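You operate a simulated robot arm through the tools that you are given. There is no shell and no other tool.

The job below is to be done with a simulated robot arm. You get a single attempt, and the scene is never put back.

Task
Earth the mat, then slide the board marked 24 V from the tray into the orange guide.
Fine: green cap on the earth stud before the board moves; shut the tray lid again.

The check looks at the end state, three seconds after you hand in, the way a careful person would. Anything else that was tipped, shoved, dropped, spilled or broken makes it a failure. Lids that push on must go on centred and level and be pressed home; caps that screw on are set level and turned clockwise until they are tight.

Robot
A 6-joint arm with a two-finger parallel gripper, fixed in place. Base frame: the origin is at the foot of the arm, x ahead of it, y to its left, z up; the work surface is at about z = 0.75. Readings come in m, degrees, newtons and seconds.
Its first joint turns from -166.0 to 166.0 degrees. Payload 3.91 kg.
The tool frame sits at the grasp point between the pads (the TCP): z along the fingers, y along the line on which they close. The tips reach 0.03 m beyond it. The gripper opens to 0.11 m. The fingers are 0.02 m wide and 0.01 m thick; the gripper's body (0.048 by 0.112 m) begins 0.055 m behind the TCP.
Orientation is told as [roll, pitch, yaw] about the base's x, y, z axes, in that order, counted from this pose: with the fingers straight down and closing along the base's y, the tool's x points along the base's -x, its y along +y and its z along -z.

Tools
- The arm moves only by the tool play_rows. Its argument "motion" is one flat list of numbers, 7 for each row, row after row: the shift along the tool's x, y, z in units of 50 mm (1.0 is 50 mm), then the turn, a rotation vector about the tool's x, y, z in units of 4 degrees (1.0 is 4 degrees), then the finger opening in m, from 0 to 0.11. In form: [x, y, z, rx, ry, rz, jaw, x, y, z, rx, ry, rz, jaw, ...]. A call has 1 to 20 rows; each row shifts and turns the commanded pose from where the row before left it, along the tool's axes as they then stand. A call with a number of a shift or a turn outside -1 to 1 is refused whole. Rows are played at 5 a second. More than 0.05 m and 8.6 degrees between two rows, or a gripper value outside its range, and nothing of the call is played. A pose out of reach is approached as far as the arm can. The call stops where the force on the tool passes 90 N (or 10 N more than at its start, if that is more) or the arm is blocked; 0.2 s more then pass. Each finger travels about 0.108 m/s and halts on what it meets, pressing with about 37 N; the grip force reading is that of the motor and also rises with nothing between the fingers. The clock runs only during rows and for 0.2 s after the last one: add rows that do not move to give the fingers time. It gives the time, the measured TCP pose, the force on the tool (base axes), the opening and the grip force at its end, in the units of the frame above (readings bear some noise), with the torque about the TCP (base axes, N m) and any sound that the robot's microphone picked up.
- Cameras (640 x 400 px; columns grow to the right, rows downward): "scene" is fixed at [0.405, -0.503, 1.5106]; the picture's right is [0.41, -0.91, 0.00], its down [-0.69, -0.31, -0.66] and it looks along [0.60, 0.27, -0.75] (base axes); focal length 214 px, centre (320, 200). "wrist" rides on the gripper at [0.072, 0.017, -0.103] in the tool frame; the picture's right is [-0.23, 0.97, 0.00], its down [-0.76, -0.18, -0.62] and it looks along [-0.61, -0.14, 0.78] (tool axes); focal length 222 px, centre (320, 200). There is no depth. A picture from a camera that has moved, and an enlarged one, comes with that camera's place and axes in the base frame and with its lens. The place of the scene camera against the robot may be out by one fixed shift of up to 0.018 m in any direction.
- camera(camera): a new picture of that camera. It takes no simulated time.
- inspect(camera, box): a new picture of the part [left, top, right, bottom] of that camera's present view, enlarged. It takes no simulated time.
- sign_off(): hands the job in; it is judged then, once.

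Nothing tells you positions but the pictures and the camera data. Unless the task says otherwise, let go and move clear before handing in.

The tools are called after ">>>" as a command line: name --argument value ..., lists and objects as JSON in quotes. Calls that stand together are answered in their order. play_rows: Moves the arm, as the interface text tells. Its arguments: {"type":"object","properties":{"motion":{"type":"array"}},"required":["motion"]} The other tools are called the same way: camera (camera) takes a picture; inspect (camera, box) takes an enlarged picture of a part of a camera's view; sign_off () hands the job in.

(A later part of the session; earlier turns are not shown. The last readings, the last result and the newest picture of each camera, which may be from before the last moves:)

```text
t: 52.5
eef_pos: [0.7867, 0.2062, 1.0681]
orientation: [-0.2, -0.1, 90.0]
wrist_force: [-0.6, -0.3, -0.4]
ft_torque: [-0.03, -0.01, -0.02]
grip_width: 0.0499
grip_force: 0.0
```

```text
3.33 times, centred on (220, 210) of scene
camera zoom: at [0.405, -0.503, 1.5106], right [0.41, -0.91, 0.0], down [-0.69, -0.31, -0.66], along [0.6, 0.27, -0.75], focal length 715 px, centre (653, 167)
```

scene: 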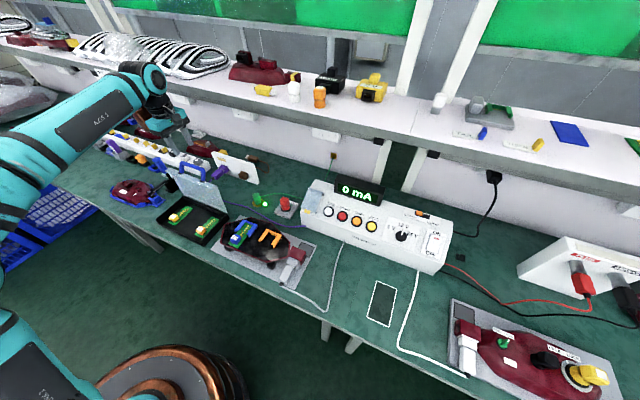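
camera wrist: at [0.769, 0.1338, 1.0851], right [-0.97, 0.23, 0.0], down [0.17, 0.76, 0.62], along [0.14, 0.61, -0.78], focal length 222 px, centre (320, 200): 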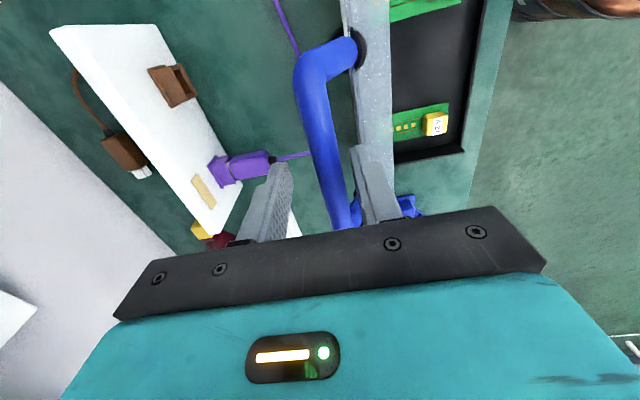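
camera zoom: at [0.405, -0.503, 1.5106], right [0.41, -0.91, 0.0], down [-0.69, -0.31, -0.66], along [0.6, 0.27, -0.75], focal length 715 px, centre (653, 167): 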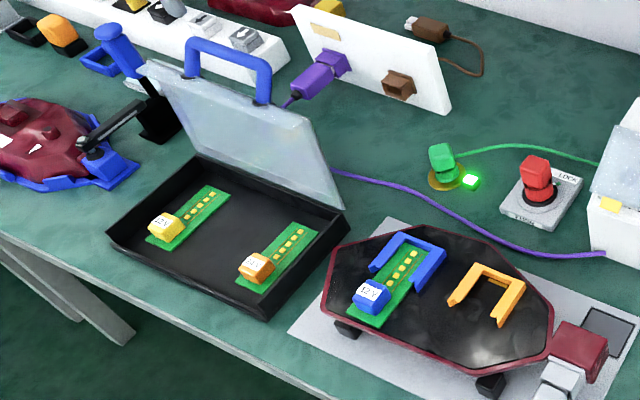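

The lid stands open on its own, and the earth lamp is still on. I'll turn the tool back to straight and move to look down over the 24 V board and the orange guide.

>>> play_rows --motion '[0, 0, 0, 0, 0, 1, 0.06, 0, 0, 0, 0, 0, 1, 0.06, 0, 0, 0, 0, 0, 1, 0.06, 0, 0, 0, 0, 0, 1, 0.06, 0, 0, 0, 0, 0, 1, 0.06, 0, 0, 0, 0, 0, 1, 0.06, 0, 0, 0, 0, 0, 1, 0.06, 0, 0, 0, 0, 0, 1, 0.06, 0, 0, 0, 0, 0, 1, 0.06, 0, 0, 0, 0, 0, 1, 0.06, 0, 0, 0, 0, 0, 1, 0.06, 0, 0, 0, 0, 0, 1, 0.06, 0, 0, 0, 0, 0, 1, 0.06, 0, 0, 0, 0, 0, 1, 0.06, 0, 0, 0, 0, 0, 1, 0.06, 0, 0, 0, 0, 0, 1, 0.06, 0, 0, 0, 0, 0, 1, 0.06, 0, 0, 0, 0, 0, 1, 0.06, 0, 0, 0, 0, 0, 1, 0.06, 0, 0, 0, 0, 0, 1, 0.06]'

>>> play_rows --motion '[0, 0, 0, 0, 0, 1, 0.06, 0, 0, 0, 0, 0, 1, 0.06, 0, 0, 0, 0, 0, 0.5, 0.06, 0.8, -0.5, 0, 0, 0, 0, 0.06, 0.8, -0.5, 0, 0, 0, 0, 0.06, 0.8, -0.5, 0, 0, 0, 0, 0.06, 0.8, -0.5, 0, 0, 0, 0, 0.06, 0, -0.6, 0.5, 0, 0, 0, 0.06, 0, -0.5, 0.5, 0, 0, 0, 0.06, 0, 0, 0, 0, 0, 0, 0.06, 0, 0, 0, 0, 0, 0, 0.06]'

>>> camera --camera "wrist"

>>> camera --camera "scene"

```text
t: 56.7
eef_pos: [0.7846, 0.206, 1.0683]
orientation: [0.0, -0.2, 10.0]
wrist_force: [0.1, 0.0, -0.3]
ft_torque: [-0.02, -0.01, 0.0]
grip_width: 0.0602
grip_force: 0.2
```

```text
t: 59.1
eef_pos: [0.626, 0.0495, 1.0175]
orientation: [0.0, -0.3, 0.0]
wrist_force: [-1.0, -0.4, 0.4]
ft_torque: [0.0, 0.0, 0.02]
grip_width: 0.0601
grip_force: 0.0
```

```text
taken
camera wrist: at [0.5537, 0.0668, 1.1202], right [0.23, 0.97, 0.0], down [0.76, -0.18, 0.63], along [0.61, -0.14, -0.78], focal length 222 px, centre (320, 200)
```

wrist: 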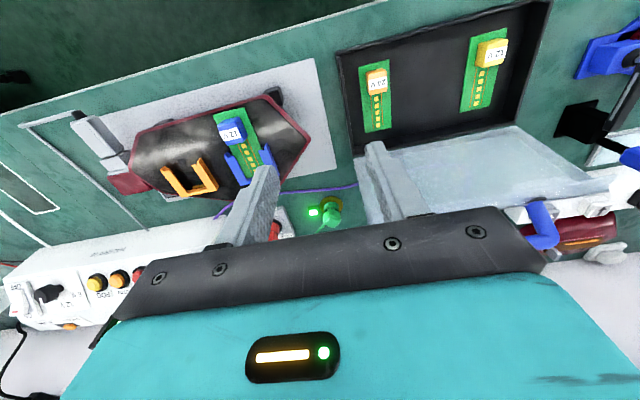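

```text
taken
```

scene: 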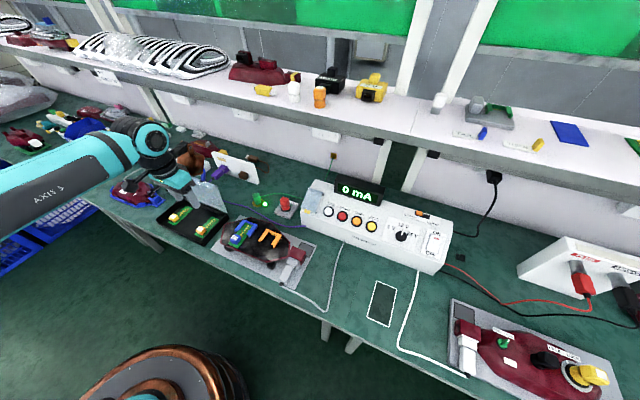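

>>> inspect --camera "wrist" --box '[320, 20, 480, 120]'

>>> inspect --camera "wrist" --box '[120, 90, 280, 200]'

>>> inspect --camera "scene" --box '[240, 220, 304, 260]'

>>> inspect --camera "scene" --box '[176, 200, 272, 260]'

```text
4.00 times, centred on (400, 70) of wrist
camera zoom: at [0.5537, 0.0668, 1.1202], right [0.23, 0.97, 0.0], down [0.76, -0.18, 0.63], along [0.61, -0.14, -0.78], focal length 888 px, centre (0, 720)
```

zoom: 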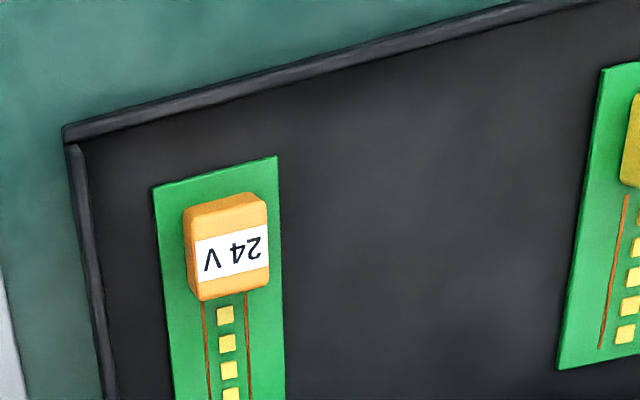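

```text
3.64 times, centred on (200, 145) of wrist
camera zoom: at [0.5537, 0.0668, 1.1202], right [0.23, 0.97, 0.0], down [0.76, -0.18, 0.63], along [0.61, -0.14, -0.78], focal length 808 px, centre (756, 400)
```

zoom: 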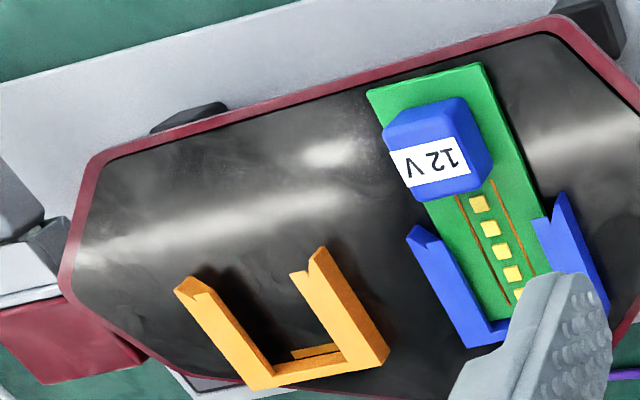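

```text
10.00 times, centred on (272, 240) of scene
camera zoom: at [0.405, -0.503, 1.5106], right [0.41, -0.91, 0.0], down [-0.69, -0.31, -0.66], along [0.6, 0.27, -0.75], focal length 2145 px, centre (800, -200)
```

zoom: 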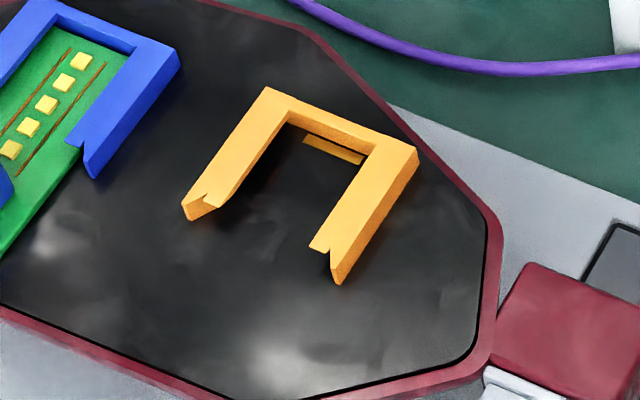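

```text
6.67 times, centred on (224, 230) of scene
camera zoom: at [0.405, -0.503, 1.5106], right [0.41, -0.91, 0.0], down [-0.69, -0.31, -0.66], along [0.6, 0.27, -0.75], focal length 1430 px, centre (960, 0)
```

zoom: 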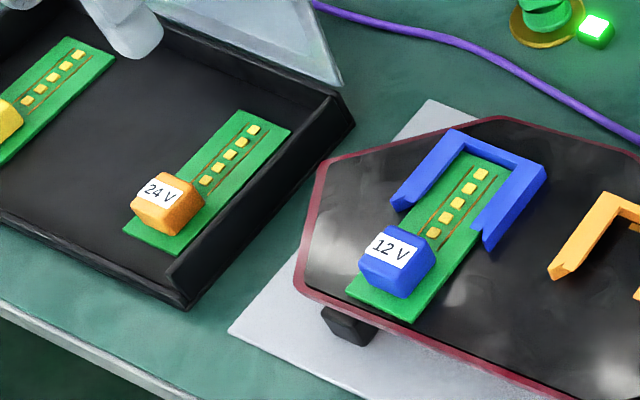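

The 24 V board lies at about x 0.615–0.70, y 0.108–0.151 with its orange block (≈27 mm cube) at (0.634, 0.128). Before picking it, I'll measure the orange guide from close above.

>>> play_rows --motion '[-0.136, -0.92, 0.27, 0, 0.075, 0, 0.06, -0.136, -0.92, 0.27, 0, 0, 0, 0.06, -0.136, -0.92, 0.27, 0, 0, 0, 0.06, -0.136, -0.92, 0.27, 0, 0, 0, 0.06, -0.136, -0.92, 0.27, 0, 0, 0, 0.06, 0, 0, 0, 0, 0, 0, 0.06, 0, 0, 0, 0, 0, 0, 0.06]'

>>> camera --camera "wrist"

>>> inspect --camera "wrist" --box '[240, 60, 400, 160]'

>>> inspect --camera "wrist" --box '[300, 30, 460, 130]'

```text
t: 60.7
eef_pos: [0.6585, -0.18, 0.9495]
orientation: [0.1, 0.0, 0.0]
wrist_force: [-1.3, -0.6, 0.5]
ft_torque: [0.01, 0.03, 0.0]
grip_width: 0.0599
grip_force: 0.0
```

```text
taken
camera wrist: at [0.5854, -0.1634, 1.0515], right [0.23, 0.97, 0.0], down [0.76, -0.18, 0.62], along [0.61, -0.14, -0.78], focal length 222 px, centre (320, 200)
```

wrist: 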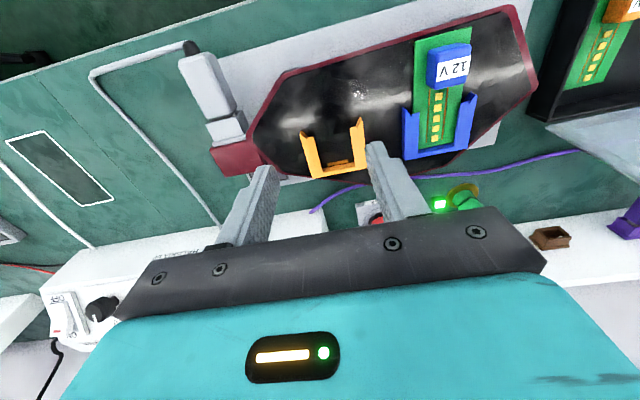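

```text
4.00 times, centred on (320, 110) of wrist
camera zoom: at [0.5854, -0.1634, 1.0515], right [0.23, 0.97, 0.0], down [0.76, -0.18, 0.62], along [0.61, -0.14, -0.78], focal length 888 px, centre (320, 560)
```

zoom: 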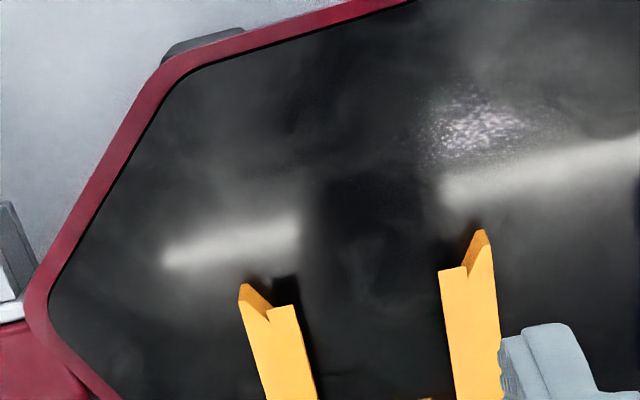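

```text
4.00 times, centred on (380, 80) of wrist
camera zoom: at [0.5854, -0.1634, 1.0515], right [0.23, 0.97, 0.0], down [0.76, -0.18, 0.62], along [0.61, -0.14, -0.78], focal length 888 px, centre (80, 680)
```

zoom: 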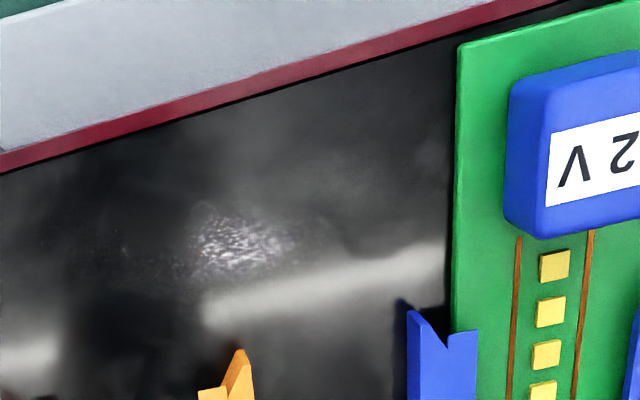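

>>> inspect --camera "wrist" --box '[280, 105, 392, 175]'

>>> inspect --camera "wrist" --box '[392, 20, 504, 170]'

>>> inspect --camera "scene" --box '[256, 226, 288, 246]'

```text
5.71 times, centred on (336, 140) of wrist
camera zoom: at [0.5854, -0.1634, 1.0515], right [0.23, 0.97, 0.0], down [0.76, -0.18, 0.62], along [0.61, -0.14, -0.78], focal length 1269 px, centre (229, 543)
```

zoom: 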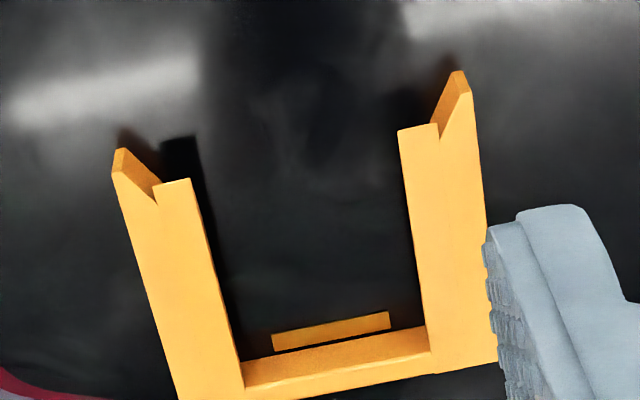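

```text
2.67 times, centred on (448, 95) of wrist
camera zoom: at [0.5854, -0.1634, 1.0515], right [0.23, 0.97, 0.0], down [0.76, -0.18, 0.62], along [0.61, -0.14, -0.78], focal length 592 px, centre (-21, 480)
```

zoom: 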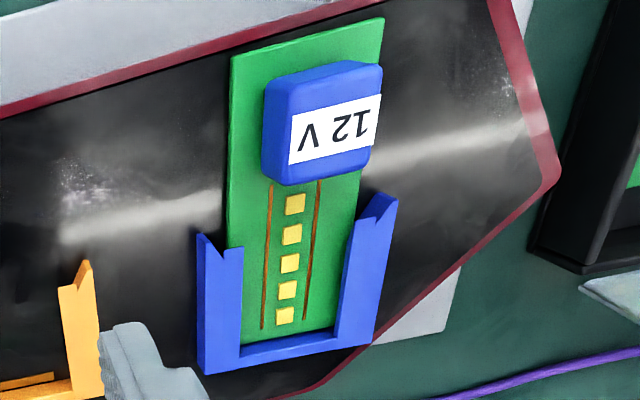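

```text
16.00 times, centred on (272, 236) of scene
camera zoom: at [0.405, -0.503, 1.5106], right [0.41, -0.91, 0.0], down [-0.69, -0.31, -0.66], along [0.6, 0.27, -0.75], focal length 3432 px, centre (1088, -376)
```

zoom: 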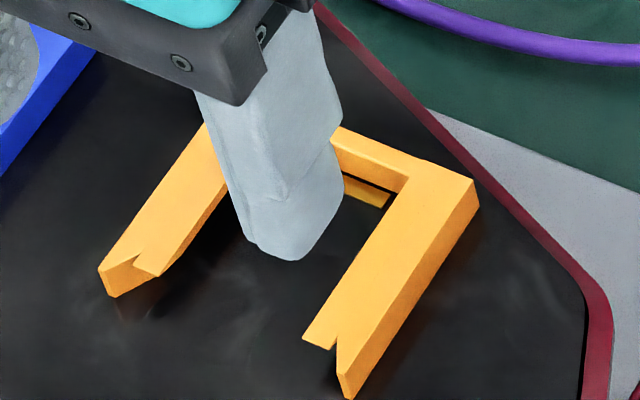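

The guide is axis-aligned: lips centred at y ≈ −0.172, mouth at x ≈ 0.673, back wall at x ≈ 0.717, lip tops near z ≈ 0.833. Now I'll go over the 24 V board for a close look.

>>> play_rows --motion '[0.07, 0.88, 0, 0, 0, 0, 0.06, 0.07, 0.88, 0, 0, 0, 0, 0.06, 0.07, 0.88, 0, 0, 0, 0, 0.06, 0.07, 0.88, 0, 0, 0, 0, 0.06, 0.07, 0.88, 0, 0, 0, 0, 0.06, 0.07, 0.88, 0, 0, 0, 0, 0.06, 0.07, 0.88, 0, 0, 0, 0, 0.06, 0, 0, 0.6, 0, 0, 0, 0.05, 0, 0, 0, 0, 0, 0, 0.05, 0, 0, 0, 0, 0, 0, 0.05]'

>>> camera --camera "wrist"

>>> inspect --camera "wrist" --box '[240, 60, 400, 160]'

>>> inspect --camera "scene" --box '[176, 190, 240, 250]'

```text
t: 62.9
eef_pos: [0.6361, 0.1306, 0.9191]
orientation: [0.0, 0.0, 0.0]
wrist_force: [0.7, 0.1, 0.3]
ft_torque: [-0.03, -0.01, 0.0]
grip_width: 0.0502
grip_force: 0.1
```

```text
taken
camera wrist: at [0.5643, 0.1472, 1.0211], right [0.23, 0.97, 0.0], down [0.76, -0.18, 0.62], along [0.61, -0.14, -0.78], focal length 222 px, centre (320, 200)
```

wrist: 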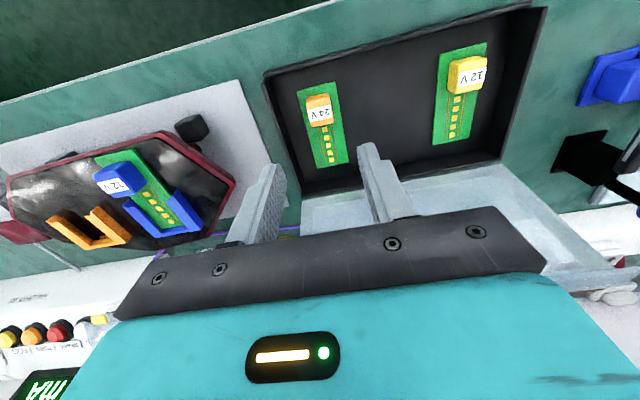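

```text
4.00 times, centred on (320, 110) of wrist
camera zoom: at [0.5643, 0.1472, 1.0211], right [0.23, 0.97, 0.0], down [0.76, -0.18, 0.62], along [0.61, -0.14, -0.78], focal length 888 px, centre (320, 560)
```

zoom: 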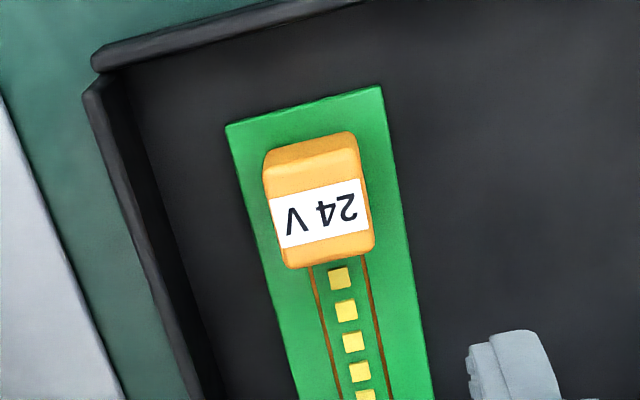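

```text
6.67 times, centred on (208, 220) of scene
camera zoom: at [0.405, -0.503, 1.5106], right [0.41, -0.91, 0.0], down [-0.69, -0.31, -0.66], along [0.6, 0.27, -0.75], focal length 1430 px, centre (1067, 67)
```

zoom: 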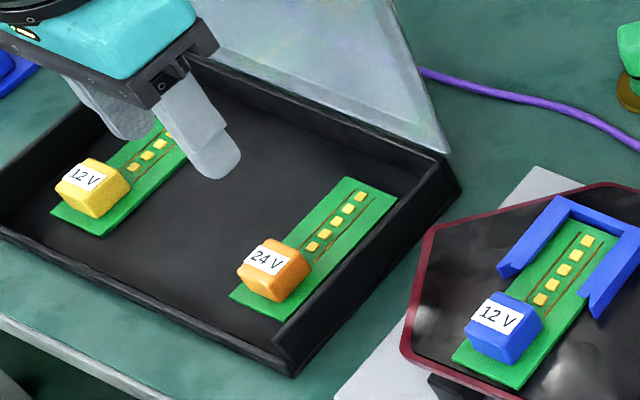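

The 24 V block is about 24 mm square, centred at (0.636, 0.131), top near z = 0.785, PCB top ≈ 0.757. The gripper is right above it; I'll descend with a 50 mm opening.

>>> play_rows --motion '[0, 0.01, 0.84, 0, 0, 0, 0.05, 0, 0, 0.84, 0, 0, 0, 0.05, 0, 0, 0.7, 0, 0, 0, 0.05, 0, 0, 0, 0, 0, 0, 0.05, 0, 0, 0, 0, 0, 0, 0.05]'

>>> camera --camera "wrist"

>>> inspect --camera "wrist" --box '[240, 110, 400, 210]'

>>> inspect --camera "scene" --box '[176, 190, 240, 250]'

```text
t: 63.5
eef_pos: [0.6341, 0.131, 0.8548]
orientation: [0.2, -1.1, 0.0]
wrist_force: [-57.0, -0.2, 27.4]
ft_torque: [-0.75, -7.48, -1.7]
grip_width: 0.0499
grip_force: 0.0
stopped in row 3: the force on the tool passed its limit at 122 N (the readings are from after the stop); the commanded pose is now the measured one
```

```text
taken
camera wrist: at [0.5588, 0.1475, 0.9564], right [0.23, 0.97, 0.01], down [0.75, -0.18, 0.64], along [0.62, -0.14, -0.77], focal length 222 px, centre (320, 200)
```

wrist: 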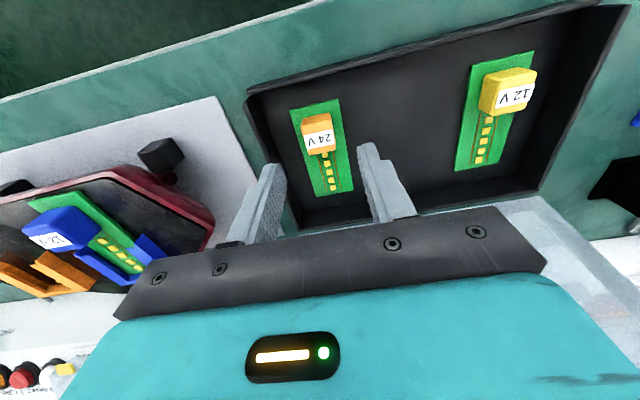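

```text
4.00 times, centred on (320, 160) of wrist
camera zoom: at [0.5588, 0.1475, 0.9564], right [0.23, 0.97, 0.01], down [0.75, -0.18, 0.64], along [0.62, -0.14, -0.77], focal length 888 px, centre (320, 360)
```

zoom: 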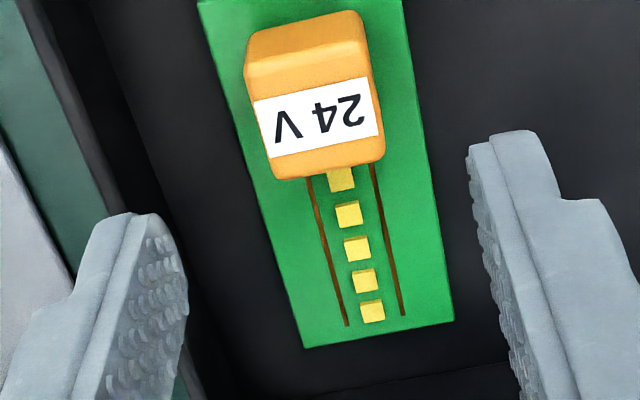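

```text
6.67 times, centred on (208, 220) of scene
camera zoom: at [0.405, -0.503, 1.5106], right [0.41, -0.91, 0.0], down [-0.69, -0.31, -0.66], along [0.6, 0.27, -0.75], focal length 1430 px, centre (1067, 67)
```

zoom: 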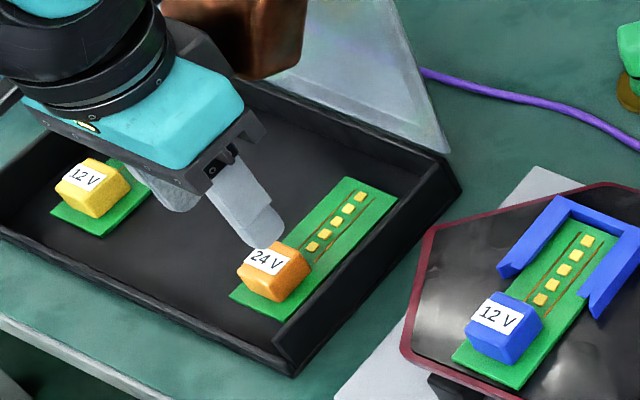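

Something on the tool's +x side (the copper-coloured housing behind the gripper) touched the open lid. I'll retreat straight up immediately and check that nothing shifted.

>>> play_rows --motion '[0, 0, -0.5, 0, 0, 0, 0.05, 0, 0, -0.8, 0, 0.27, 0, 0.05, 0, 0, -0.8, 0, 0, 0, 0.05, 0, 0, 0, 0, 0, 0, 0.05]'

>>> camera --camera "scene"

>>> inspect --camera "scene" --box '[130, 130, 290, 250]'

```text
t: 64.5
eef_pos: [0.636, 0.1284, 0.9586]
orientation: [0.2, 0.1, 0.1]
wrist_force: [0.2, -0.6, -0.7]
ft_torque: [0.03, 0.03, 0.01]
grip_width: 0.0502
grip_force: 0.1
```

```text
taken
```

scene: 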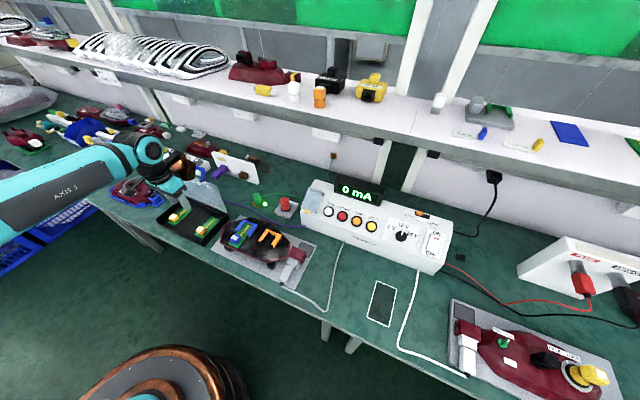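

```text
3.33 times, centred on (210, 190) of scene
camera zoom: at [0.405, -0.503, 1.5106], right [0.41, -0.91, 0.0], down [-0.69, -0.31, -0.66], along [0.6, 0.27, -0.75], focal length 715 px, centre (687, 233)
```

zoom: 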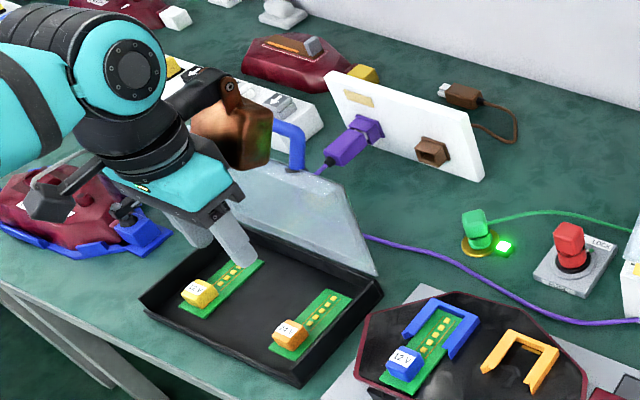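

The lid still stands and the boards haven't moved. The copper housing sits on the tool's −x side, so I'll rise, turn the tool 90° (housing toward +y, over free space) and grip the block along x instead.

>>> play_rows --motion '[0, 0, -0.9, 0.04, 0, 0, 0.06, 0, 0, -0.9, 0, 0, 0, 0.06, 0, 0, 0, 0, 0, -1, 0.06, 0, 0, 0, 0, 0, -1, 0.06, 0, 0, 0, 0, 0, -1, 0.06, 0, 0, 0, 0, 0, -1, 0.06, 0, 0, 0, 0, 0, -1, 0.06, 0, 0, 0, 0, 0, -1, 0.06, 0, 0, 0, 0, 0, -1, 0.06, 0, 0, 0, 0, 0, -1, 0.06, 0, 0, 0, 0, 0, -1, 0.06, 0, 0, 0, 0, 0, -1, 0.06, 0, 0, 0, 0, 0, -1, 0.06, 0, 0, 0, 0, 0, -1, 0.06, 0, 0, 0, 0, 0, -1, 0.06, 0, 0, 0, 0, 0, -1, 0.06, 0, 0, 0, 0, 0, -1, 0.06, 0, 0, 0, 0, 0, -1, 0.06, 0, 0, 0, 0, 0, -1, 0.06, 0, 0, 0, 0, 0, -1, 0.06]'

>>> play_rows --motion '[0, 0, 0, 0, 0, -1, 0.06, 0, 0, 0, 0, 0, -1, 0.06, 0, 0, 0, 0, 0, -1, 0.06, 0, 0, 0, 0, 0, -1, 0.06, 0, 0, 0, 0, 0, -0.5, 0.06, 0, 0, 0, 0, 0, 0, 0.06, 0, 0, 0, 0, 0, 0, 0.06]'

>>> camera --camera "scene"

>>> camera --camera "wrist"

```text
t: 68.8
eef_pos: [0.635, 0.1304, 1.0478]
orientation: [0.1, 0.0, 72.1]
wrist_force: [-0.4, -0.6, -0.2]
ft_torque: [-0.02, -0.02, 0.0]
grip_width: 0.0598
grip_force: 0.1
```

```text
t: 70.3
eef_pos: [0.6356, 0.1293, 1.0478]
orientation: [0.2, 0.0, 90.1]
wrist_force: [-0.7, 0.1, 0.6]
ft_torque: [0.0, 0.02, 0.01]
grip_width: 0.0601
grip_force: 0.1
```

```text
taken
```

scene: 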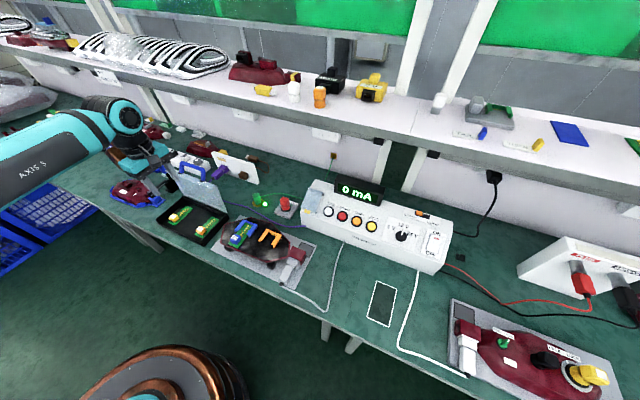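

```text
taken
camera wrist: at [0.6195, 0.0579, 1.1497], right [-0.97, 0.23, 0.0], down [0.18, 0.76, 0.62], along [0.14, 0.61, -0.78], focal length 222 px, centre (320, 200)
```

wrist: 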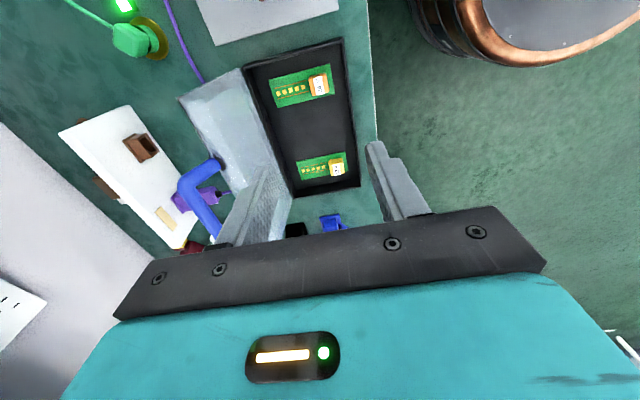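

>>> inspect --camera "wrist" --box '[256, 50, 384, 130]'

>>> inspect --camera "scene" --box '[150, 130, 246, 230]'

```text
5.00 times, centred on (320, 90) of wrist
camera zoom: at [0.6195, 0.0579, 1.1497], right [-0.97, 0.23, 0.0], down [0.18, 0.76, 0.62], along [0.14, 0.61, -0.78], focal length 1111 px, centre (320, 750)
```

zoom: 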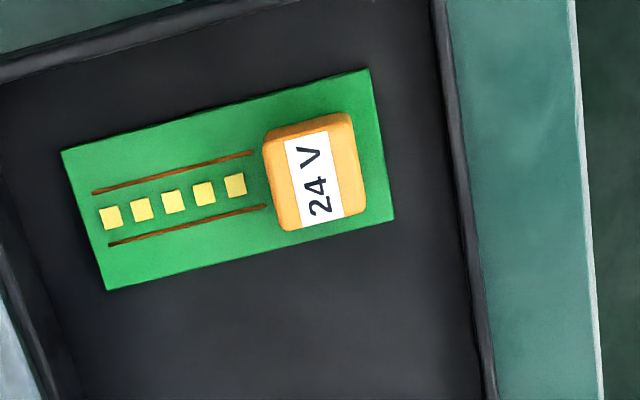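

```text
4.00 times, centred on (198, 180) of scene
camera zoom: at [0.405, -0.503, 1.5106], right [0.41, -0.91, 0.0], down [-0.69, -0.31, -0.66], along [0.6, 0.27, -0.75], focal length 858 px, centre (808, 280)
```

zoom: 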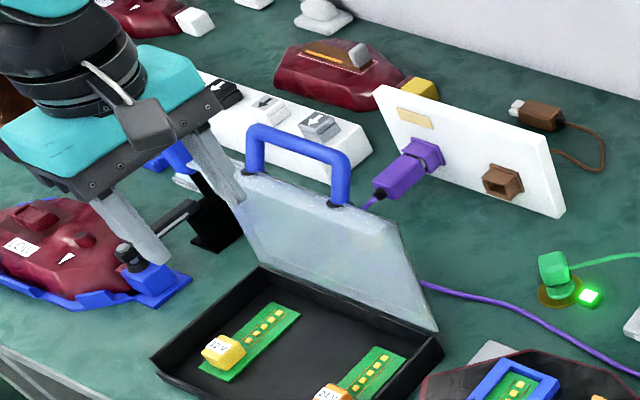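

The turned view confirms the 24 V block centre at about (0.636, 0.130) and the PCB at y-centre ≈ 0.130. I'll descend in two stages, checking for contact.

>>> play_rows --motion '[0, -0.015, 0.85, 0, 0.03, 0, 0.05, 0, 0, 0.85, 0, 0, 0, 0.05, 0, 0, 0.85, 0, 0, 0, 0.05, 0, 0, 0.85, 0, 0, 0, 0.05, 0, 0, 0, 0, 0, 0, 0.05]'

>>> camera --camera "wrist"

>>> camera --camera "scene"

>>> inspect --camera "scene" --box '[140, 170, 250, 250]'

```text
t: 71.5
eef_pos: [0.6371, 0.1318, 0.8769]
orientation: [0.1, 0.1, 90.2]
wrist_force: [0.4, 0.2, -0.8]
ft_torque: [-0.01, -0.05, 0.0]
grip_width: 0.0499
grip_force: 0.0
```

```text
taken
camera wrist: at [0.6213, 0.0597, 0.9802], right [-0.97, 0.23, 0.0], down [0.18, 0.76, 0.62], along [0.14, 0.61, -0.78], focal length 222 px, centre (320, 200)
```

wrist: 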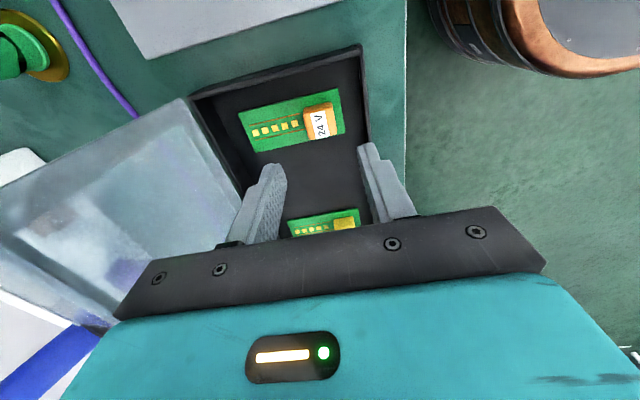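

```text
taken
```

scene: 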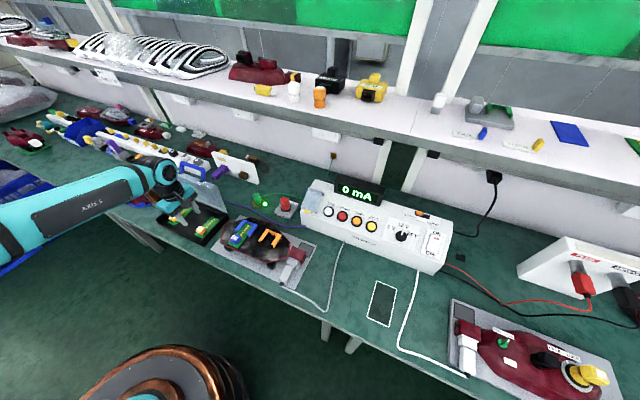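

```text
5.00 times, centred on (195, 210) of scene
camera zoom: at [0.405, -0.503, 1.5106], right [0.41, -0.91, 0.0], down [-0.69, -0.31, -0.66], along [0.6, 0.27, -0.75], focal length 1072 px, centre (945, 150)
```

zoom: 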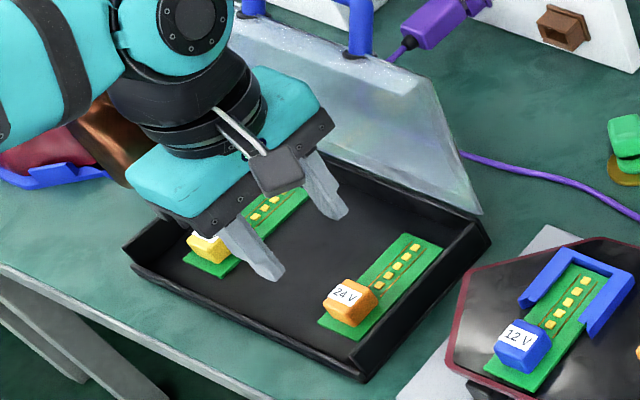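

Clear all round. Descending the last 84 mm around the block.

>>> play_rows --motion '[0, 0, 0.6, 0, 0, 0, 0.05, 0, 0, 0.6, 0, 0, 0, 0.05, 0, 0, 0.4, 0, 0, 0, 0.05, 0, 0, 0, 0, 0, 0, 0.05, 0, 0, 0, 0, 0, 0, 0.05]'

>>> inspect --camera "wrist" --box '[240, 110, 400, 210]'

>>> inspect --camera "scene" --box '[170, 200, 234, 250]'

```text
t: 72.8
eef_pos: [0.6358, 0.1303, 0.7975]
orientation: [0.1, 0.1, 90.1]
wrist_force: [0.4, 0.3, 1.1]
ft_torque: [0.02, -0.04, 0.0]
grip_width: 0.0501
grip_force: 0.0
```

```text
4.00 times, centred on (320, 160) of wrist
camera zoom: at [0.6193, 0.0575, 0.9002], right [-0.97, 0.23, 0.0], down [0.18, 0.76, 0.62], along [0.14, 0.61, -0.78], focal length 888 px, centre (320, 360)
```

zoom: 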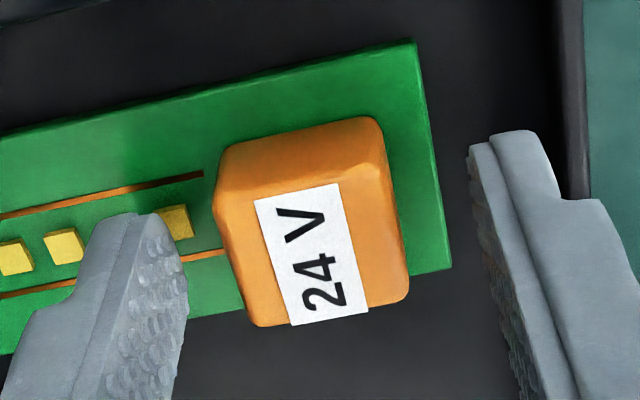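

```text
8.00 times, centred on (202, 225) of scene
camera zoom: at [0.405, -0.503, 1.5106], right [0.41, -0.91, 0.0], down [-0.69, -0.31, -0.66], along [0.6, 0.27, -0.75], focal length 1716 px, centre (1264, 0)
```

zoom: 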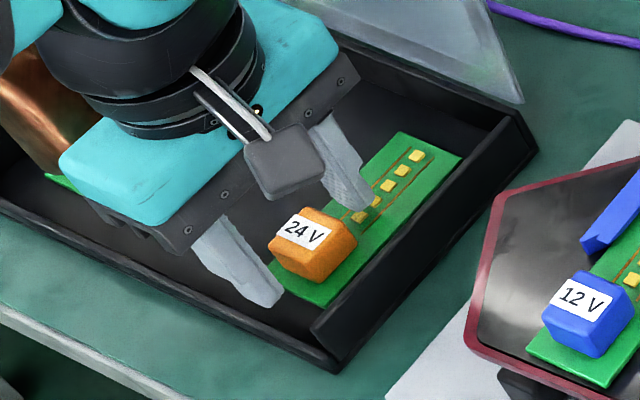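

The block sits squarely between the fingers. I'll lower another 6 mm for more purchase and close on it.

>>> play_rows --motion '[0, 0, 0.12, 0, 0, 0, 0.045, 0, 0, 0, 0, 0, 0, 0.035, 0, 0, 0, 0, 0, 0, 0.025, 0, 0, 0, 0, 0, 0, 0.012, 0, 0, 0, 0, 0, 0, 0.012, 0, 0, 0, 0, 0, 0, 0.012]'

>>> inspect --camera "wrist" --box '[240, 110, 400, 210]'

```text
t: 74.2
eef_pos: [0.6362, 0.1299, 0.7922]
orientation: [0.1, 0.1, 90.1]
wrist_force: [0.2, 0.1, 1.0]
ft_torque: [0.02, -0.1, 0.0]
grip_width: 0.0265
grip_force: 36.9
```

```text
4.00 times, centred on (320, 160) of wrist
camera zoom: at [0.6197, 0.0576, 0.8944], right [-0.97, 0.23, 0.0], down [0.18, 0.76, 0.62], along [0.14, 0.61, -0.78], focal length 888 px, centre (320, 360)
```

zoom: 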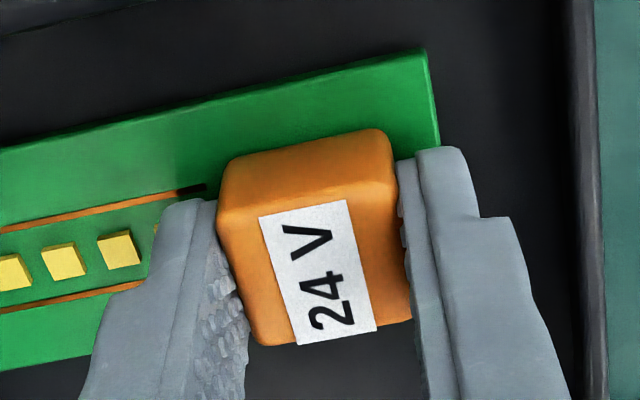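

The 24 V block is held firmly (26.5 mm). I'll lift it straight up and check it stays level.

>>> play_rows --motion '[0, 0, -0.2, 0, 0, 0, 0.012, 0, 0, -0.6, 0, 0, 0, 0.012, 0, 0, -0.9, 0, 0, 0, 0.012, 0, 0, -0.9, 0, 0, 0, 0.012, 0, 0, -0.2, 0, 0, 0, 0.012, 0, 0, 0, 0, 0, 0, 0.012]'

>>> inspect --camera "wrist" --box '[200, 90, 424, 230]'

>>> inspect --camera "scene" --box '[160, 170, 272, 250]'

```text
t: 75.5
eef_pos: [0.6374, 0.1301, 0.9303]
orientation: [0.1, 0.1, 90.0]
wrist_force: [0.1, 0.7, -1.1]
ft_torque: [0.01, -0.01, 0.0]
grip_width: 0.027
grip_force: 37.0
```

```text
2.86 times, centred on (312, 160) of wrist
camera zoom: at [0.6202, 0.0572, 1.0336], right [-0.97, 0.23, 0.0], down [0.18, 0.76, 0.62], along [0.14, 0.61, -0.78], focal length 635 px, centre (343, 314)
```

zoom: 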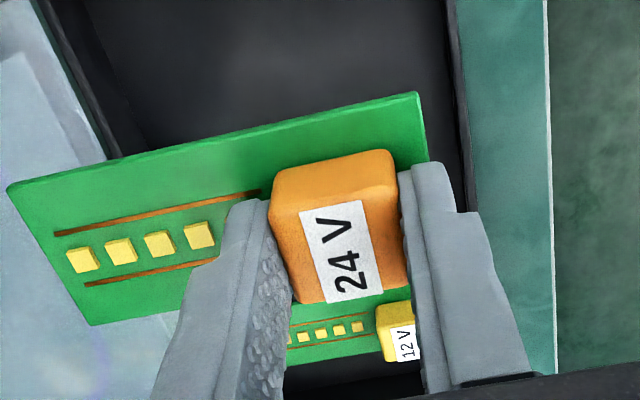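

```text
5.00 times, centred on (216, 210) of scene
camera zoom: at [0.405, -0.503, 1.5106], right [0.41, -0.91, 0.0], down [-0.69, -0.31, -0.66], along [0.6, 0.27, -0.75], focal length 1072 px, centre (840, 150)
```

zoom: 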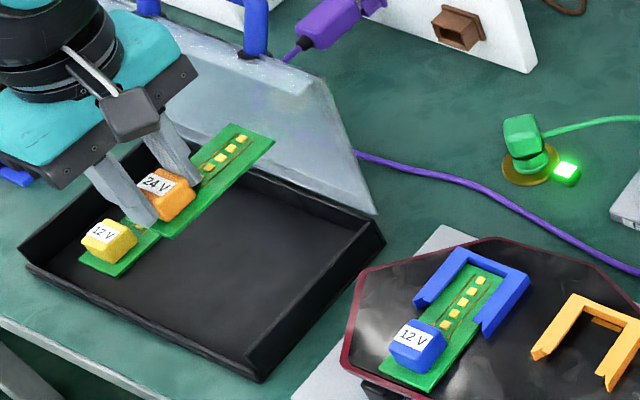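

The board is level and centred in the grip. I'll carry it at this height to just in front of the orange guide.

>>> play_rows --motion '[0.863, 0.189, 0, 0, 0, 0, 0.012, 0.863, 0.189, 0, 0, 0, 0, 0.012, 0.863, 0.189, 0, 0, 0, 0, 0.012, 0.863, 0.189, 0, 0, 0, 0, 0.012, 0.863, 0.189, 0, 0, 0, 0, 0.012, 0.863, 0.189, 0, 0, 0, 0, 0.012, 0.863, 0.189, 0, 0, 0, 0, 0.012, 0, 0, 0, 0, 0, 0, 0.012, 0, 0, 0, 0, 0, 0, 0.012]'

>>> camera --camera "wrist"

>>> inspect --camera "wrist" --box '[160, 60, 400, 210]'

>>> inspect --camera "scene" --box '[216, 190, 328, 270]'

```text
t: 77.5
eef_pos: [0.5702, -0.1702, 0.9317]
orientation: [0.1, 0.1, 90.1]
wrist_force: [0.2, -0.4, -0.6]
ft_torque: [-0.02, 0.0, 0.0]
grip_width: 0.0268
grip_force: 37.0
```

```text
taken
camera wrist: at [0.5529, -0.2422, 1.034], right [-0.97, 0.23, 0.0], down [0.18, 0.76, 0.62], along [0.14, 0.61, -0.78], focal length 222 px, centre (320, 200)
```

wrist: 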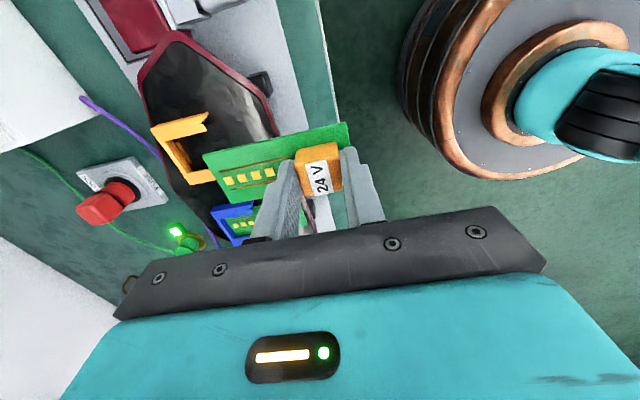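

```text
2.67 times, centred on (280, 135) of wrist
camera zoom: at [0.5529, -0.2422, 1.034], right [-0.97, 0.23, 0.0], down [0.18, 0.76, 0.62], along [0.14, 0.61, -0.78], focal length 592 px, centre (427, 373)
```

zoom: 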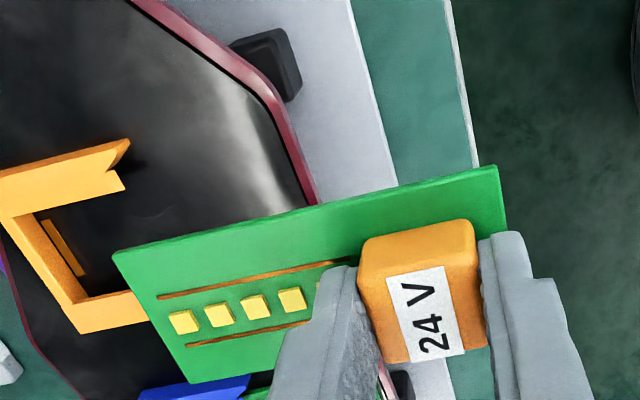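

```text
5.00 times, centred on (272, 230) of scene
camera zoom: at [0.405, -0.503, 1.5106], right [0.41, -0.91, 0.0], down [-0.69, -0.31, -0.66], along [0.6, 0.27, -0.75], focal length 1072 px, centre (560, 50)
```

zoom: 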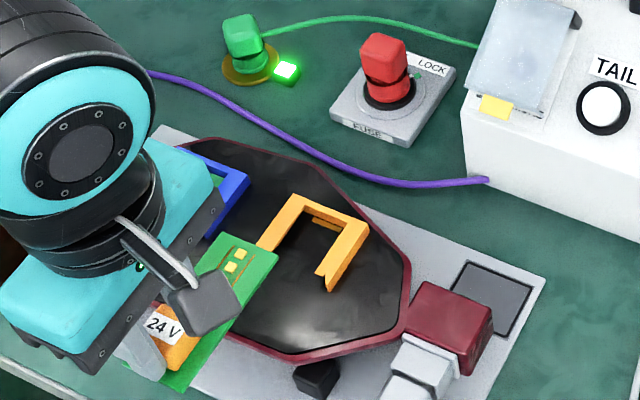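

>>> inspect --camera "scene" --box '[258, 228, 298, 253]'

>>> inspect --camera "wrist" --box '[150, 100, 246, 160]'

>>> inspect --camera "wrist" --box '[200, 60, 296, 120]'

>>> inspect --camera "scene" --box '[236, 240, 276, 265]'

```text
16.00 times, centred on (278, 240) of scene
camera zoom: at [0.405, -0.503, 1.5106], right [0.41, -0.91, 0.0], down [-0.69, -0.31, -0.66], along [0.6, 0.27, -0.75], focal length 3432 px, centre (992, -448)
```

zoom: 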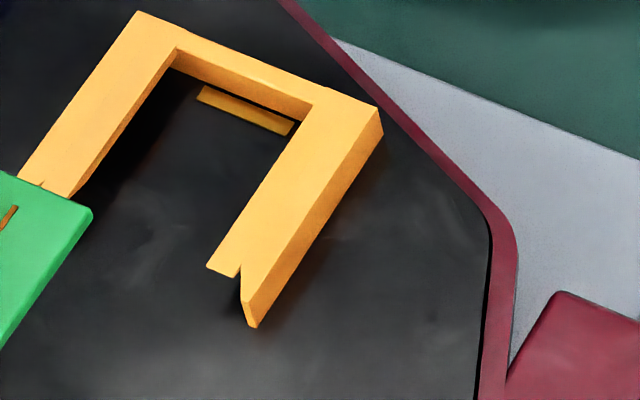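

```text
6.67 times, centred on (198, 130) of wrist
camera zoom: at [0.5529, -0.2422, 1.034], right [-0.97, 0.23, 0.0], down [0.18, 0.76, 0.62], along [0.14, 0.61, -0.78], focal length 1481 px, centre (1133, 667)
```

zoom: 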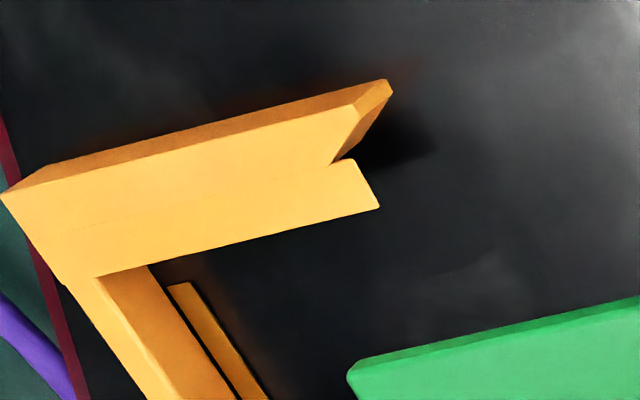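

```text
6.67 times, centred on (248, 90) of wrist
camera zoom: at [0.5529, -0.2422, 1.034], right [-0.97, 0.23, 0.0], down [0.18, 0.76, 0.62], along [0.14, 0.61, -0.78], focal length 1481 px, centre (800, 933)
```

zoom: 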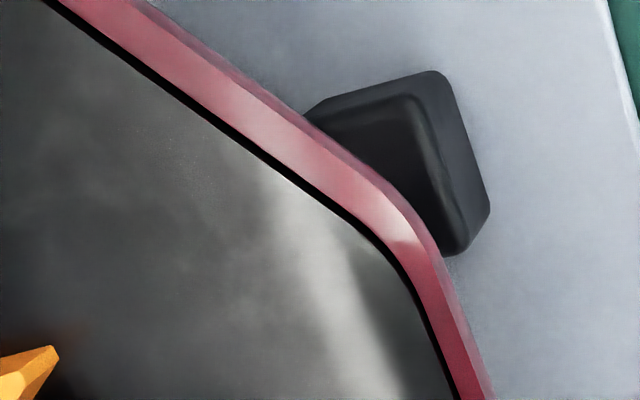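

```text
16.00 times, centred on (256, 252) of scene
camera zoom: at [0.405, -0.503, 1.5106], right [0.41, -0.91, 0.0], down [-0.69, -0.31, -0.66], along [0.6, 0.27, -0.75], focal length 3432 px, centre (1344, -640)
```

zoom: 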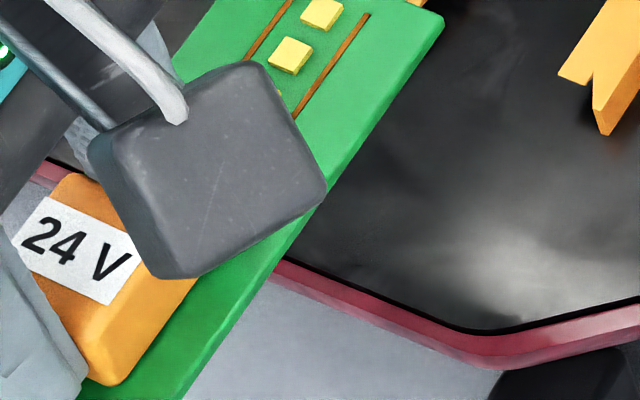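

The guide measures: lips centred at y ≈ −0.1725, lip tops z ≈ 0.835, panel z ≈ 0.824. The board is aligned; I'll lower to just above the panel in front of the guide.

>>> play_rows --motion '[0, 0, 0.5, 0, 0, 0, 0.012, 0, 0, 0.5, 0, 0, 0, 0.012, 0, 0, 0.1, 0, 0, 0, 0.012, 0, 0, 0, 0, 0, 0, 0.012, 0, 0, 0, 0, 0, 0, 0.012]'

>>> inspect --camera "wrist" --box '[140, 60, 364, 200]'

>>> inspect --camera "scene" --box '[236, 220, 300, 260]'

>>> inspect --camera "scene" --box '[248, 228, 288, 253]'

```text
t: 78.8
eef_pos: [0.5703, -0.1718, 0.8758]
orientation: [0.0, 0.1, 90.1]
wrist_force: [0.1, -0.3, -0.9]
ft_torque: [0.02, -0.02, -0.03]
grip_width: 0.0269
grip_force: 36.8
```

```text
2.86 times, centred on (252, 130) of wrist
camera zoom: at [0.554, -0.2432, 0.9785], right [-0.97, 0.23, 0.0], down [0.18, 0.76, 0.62], along [0.14, 0.61, -0.78], focal length 635 px, centre (514, 400)
```

zoom: 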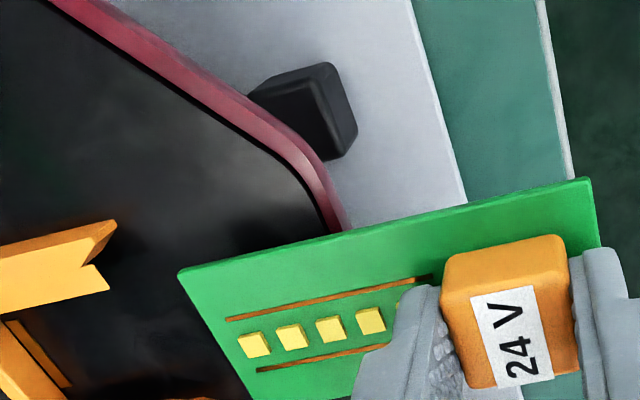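

```text
10.00 times, centred on (268, 240) of scene
camera zoom: at [0.405, -0.503, 1.5106], right [0.41, -0.91, 0.0], down [-0.69, -0.31, -0.66], along [0.6, 0.27, -0.75], focal length 2145 px, centre (840, -200)
```

zoom: 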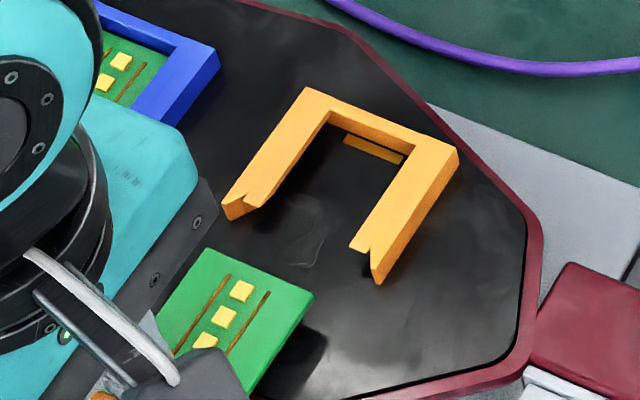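

```text
16.00 times, centred on (268, 240) of scene
camera zoom: at [0.405, -0.503, 1.5106], right [0.41, -0.91, 0.0], down [-0.69, -0.31, -0.66], along [0.6, 0.27, -0.75], focal length 3432 px, centre (1152, -448)
```

zoom: 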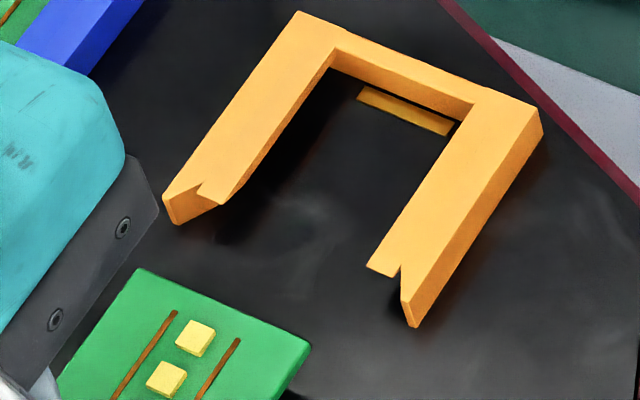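

From the scene view the PCB is about 0.9 mm too far +y relative to the guide. I'll correct that while lowering slowly to feel for the panel.

>>> play_rows --motion '[0.018, 0, 0.08, 0, 0, 0, 0.012, 0, 0, 0.06, 0, 0, 0, 0.012, 0, 0, 0, 0, 0, 0, 0.012]'

>>> play_rows --motion '[0, 0, 0.04, 0, 0, 0, 0.012, 0, 0, 0, 0, 0, 0, 0.012]'

>>> inspect --camera "scene" --box '[248, 228, 288, 253]'

>>> inspect --camera "wrist" --box '[140, 60, 364, 200]'

```text
t: 79.5
eef_pos: [0.5704, -0.1721, 0.8711]
orientation: [0.1, 0.2, 90.1]
wrist_force: [-0.3, 0.8, -0.8]
ft_torque: [-0.01, -0.02, -0.02]
grip_width: 0.0271
grip_force: 36.9
```

```text
t: 80.2
eef_pos: [0.572, -0.1717, 0.8689]
orientation: [0.1, 0.2, 90.1]
wrist_force: [0.6, 0.1, -1.4]
ft_torque: [-0.02, 0.04, 0.0]
grip_width: 0.0267
grip_force: 37.0
```

```text
16.00 times, centred on (268, 240) of scene
camera zoom: at [0.405, -0.503, 1.5106], right [0.41, -0.91, 0.0], down [-0.69, -0.31, -0.66], along [0.6, 0.27, -0.75], focal length 3432 px, centre (1152, -448)
```

zoom: 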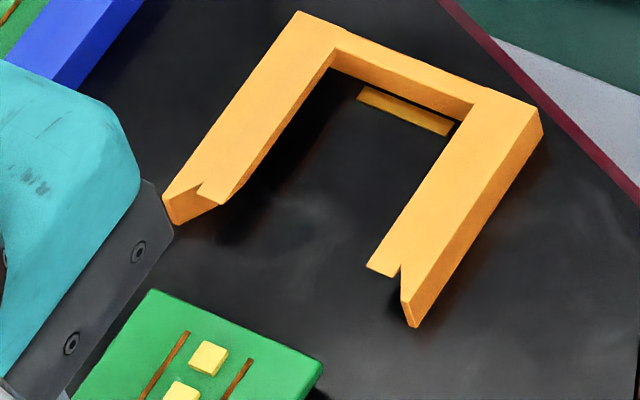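

```text
2.86 times, centred on (252, 130) of wrist
camera zoom: at [0.554, -0.2445, 0.9706], right [-0.97, 0.23, 0.0], down [0.18, 0.76, 0.62], along [0.14, 0.61, -0.78], focal length 635 px, centre (514, 400)
```

zoom: 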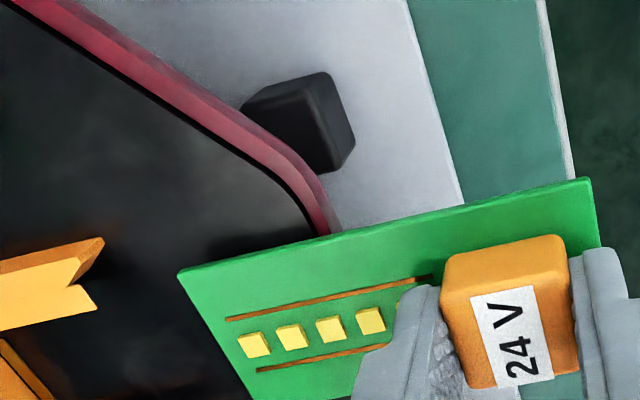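

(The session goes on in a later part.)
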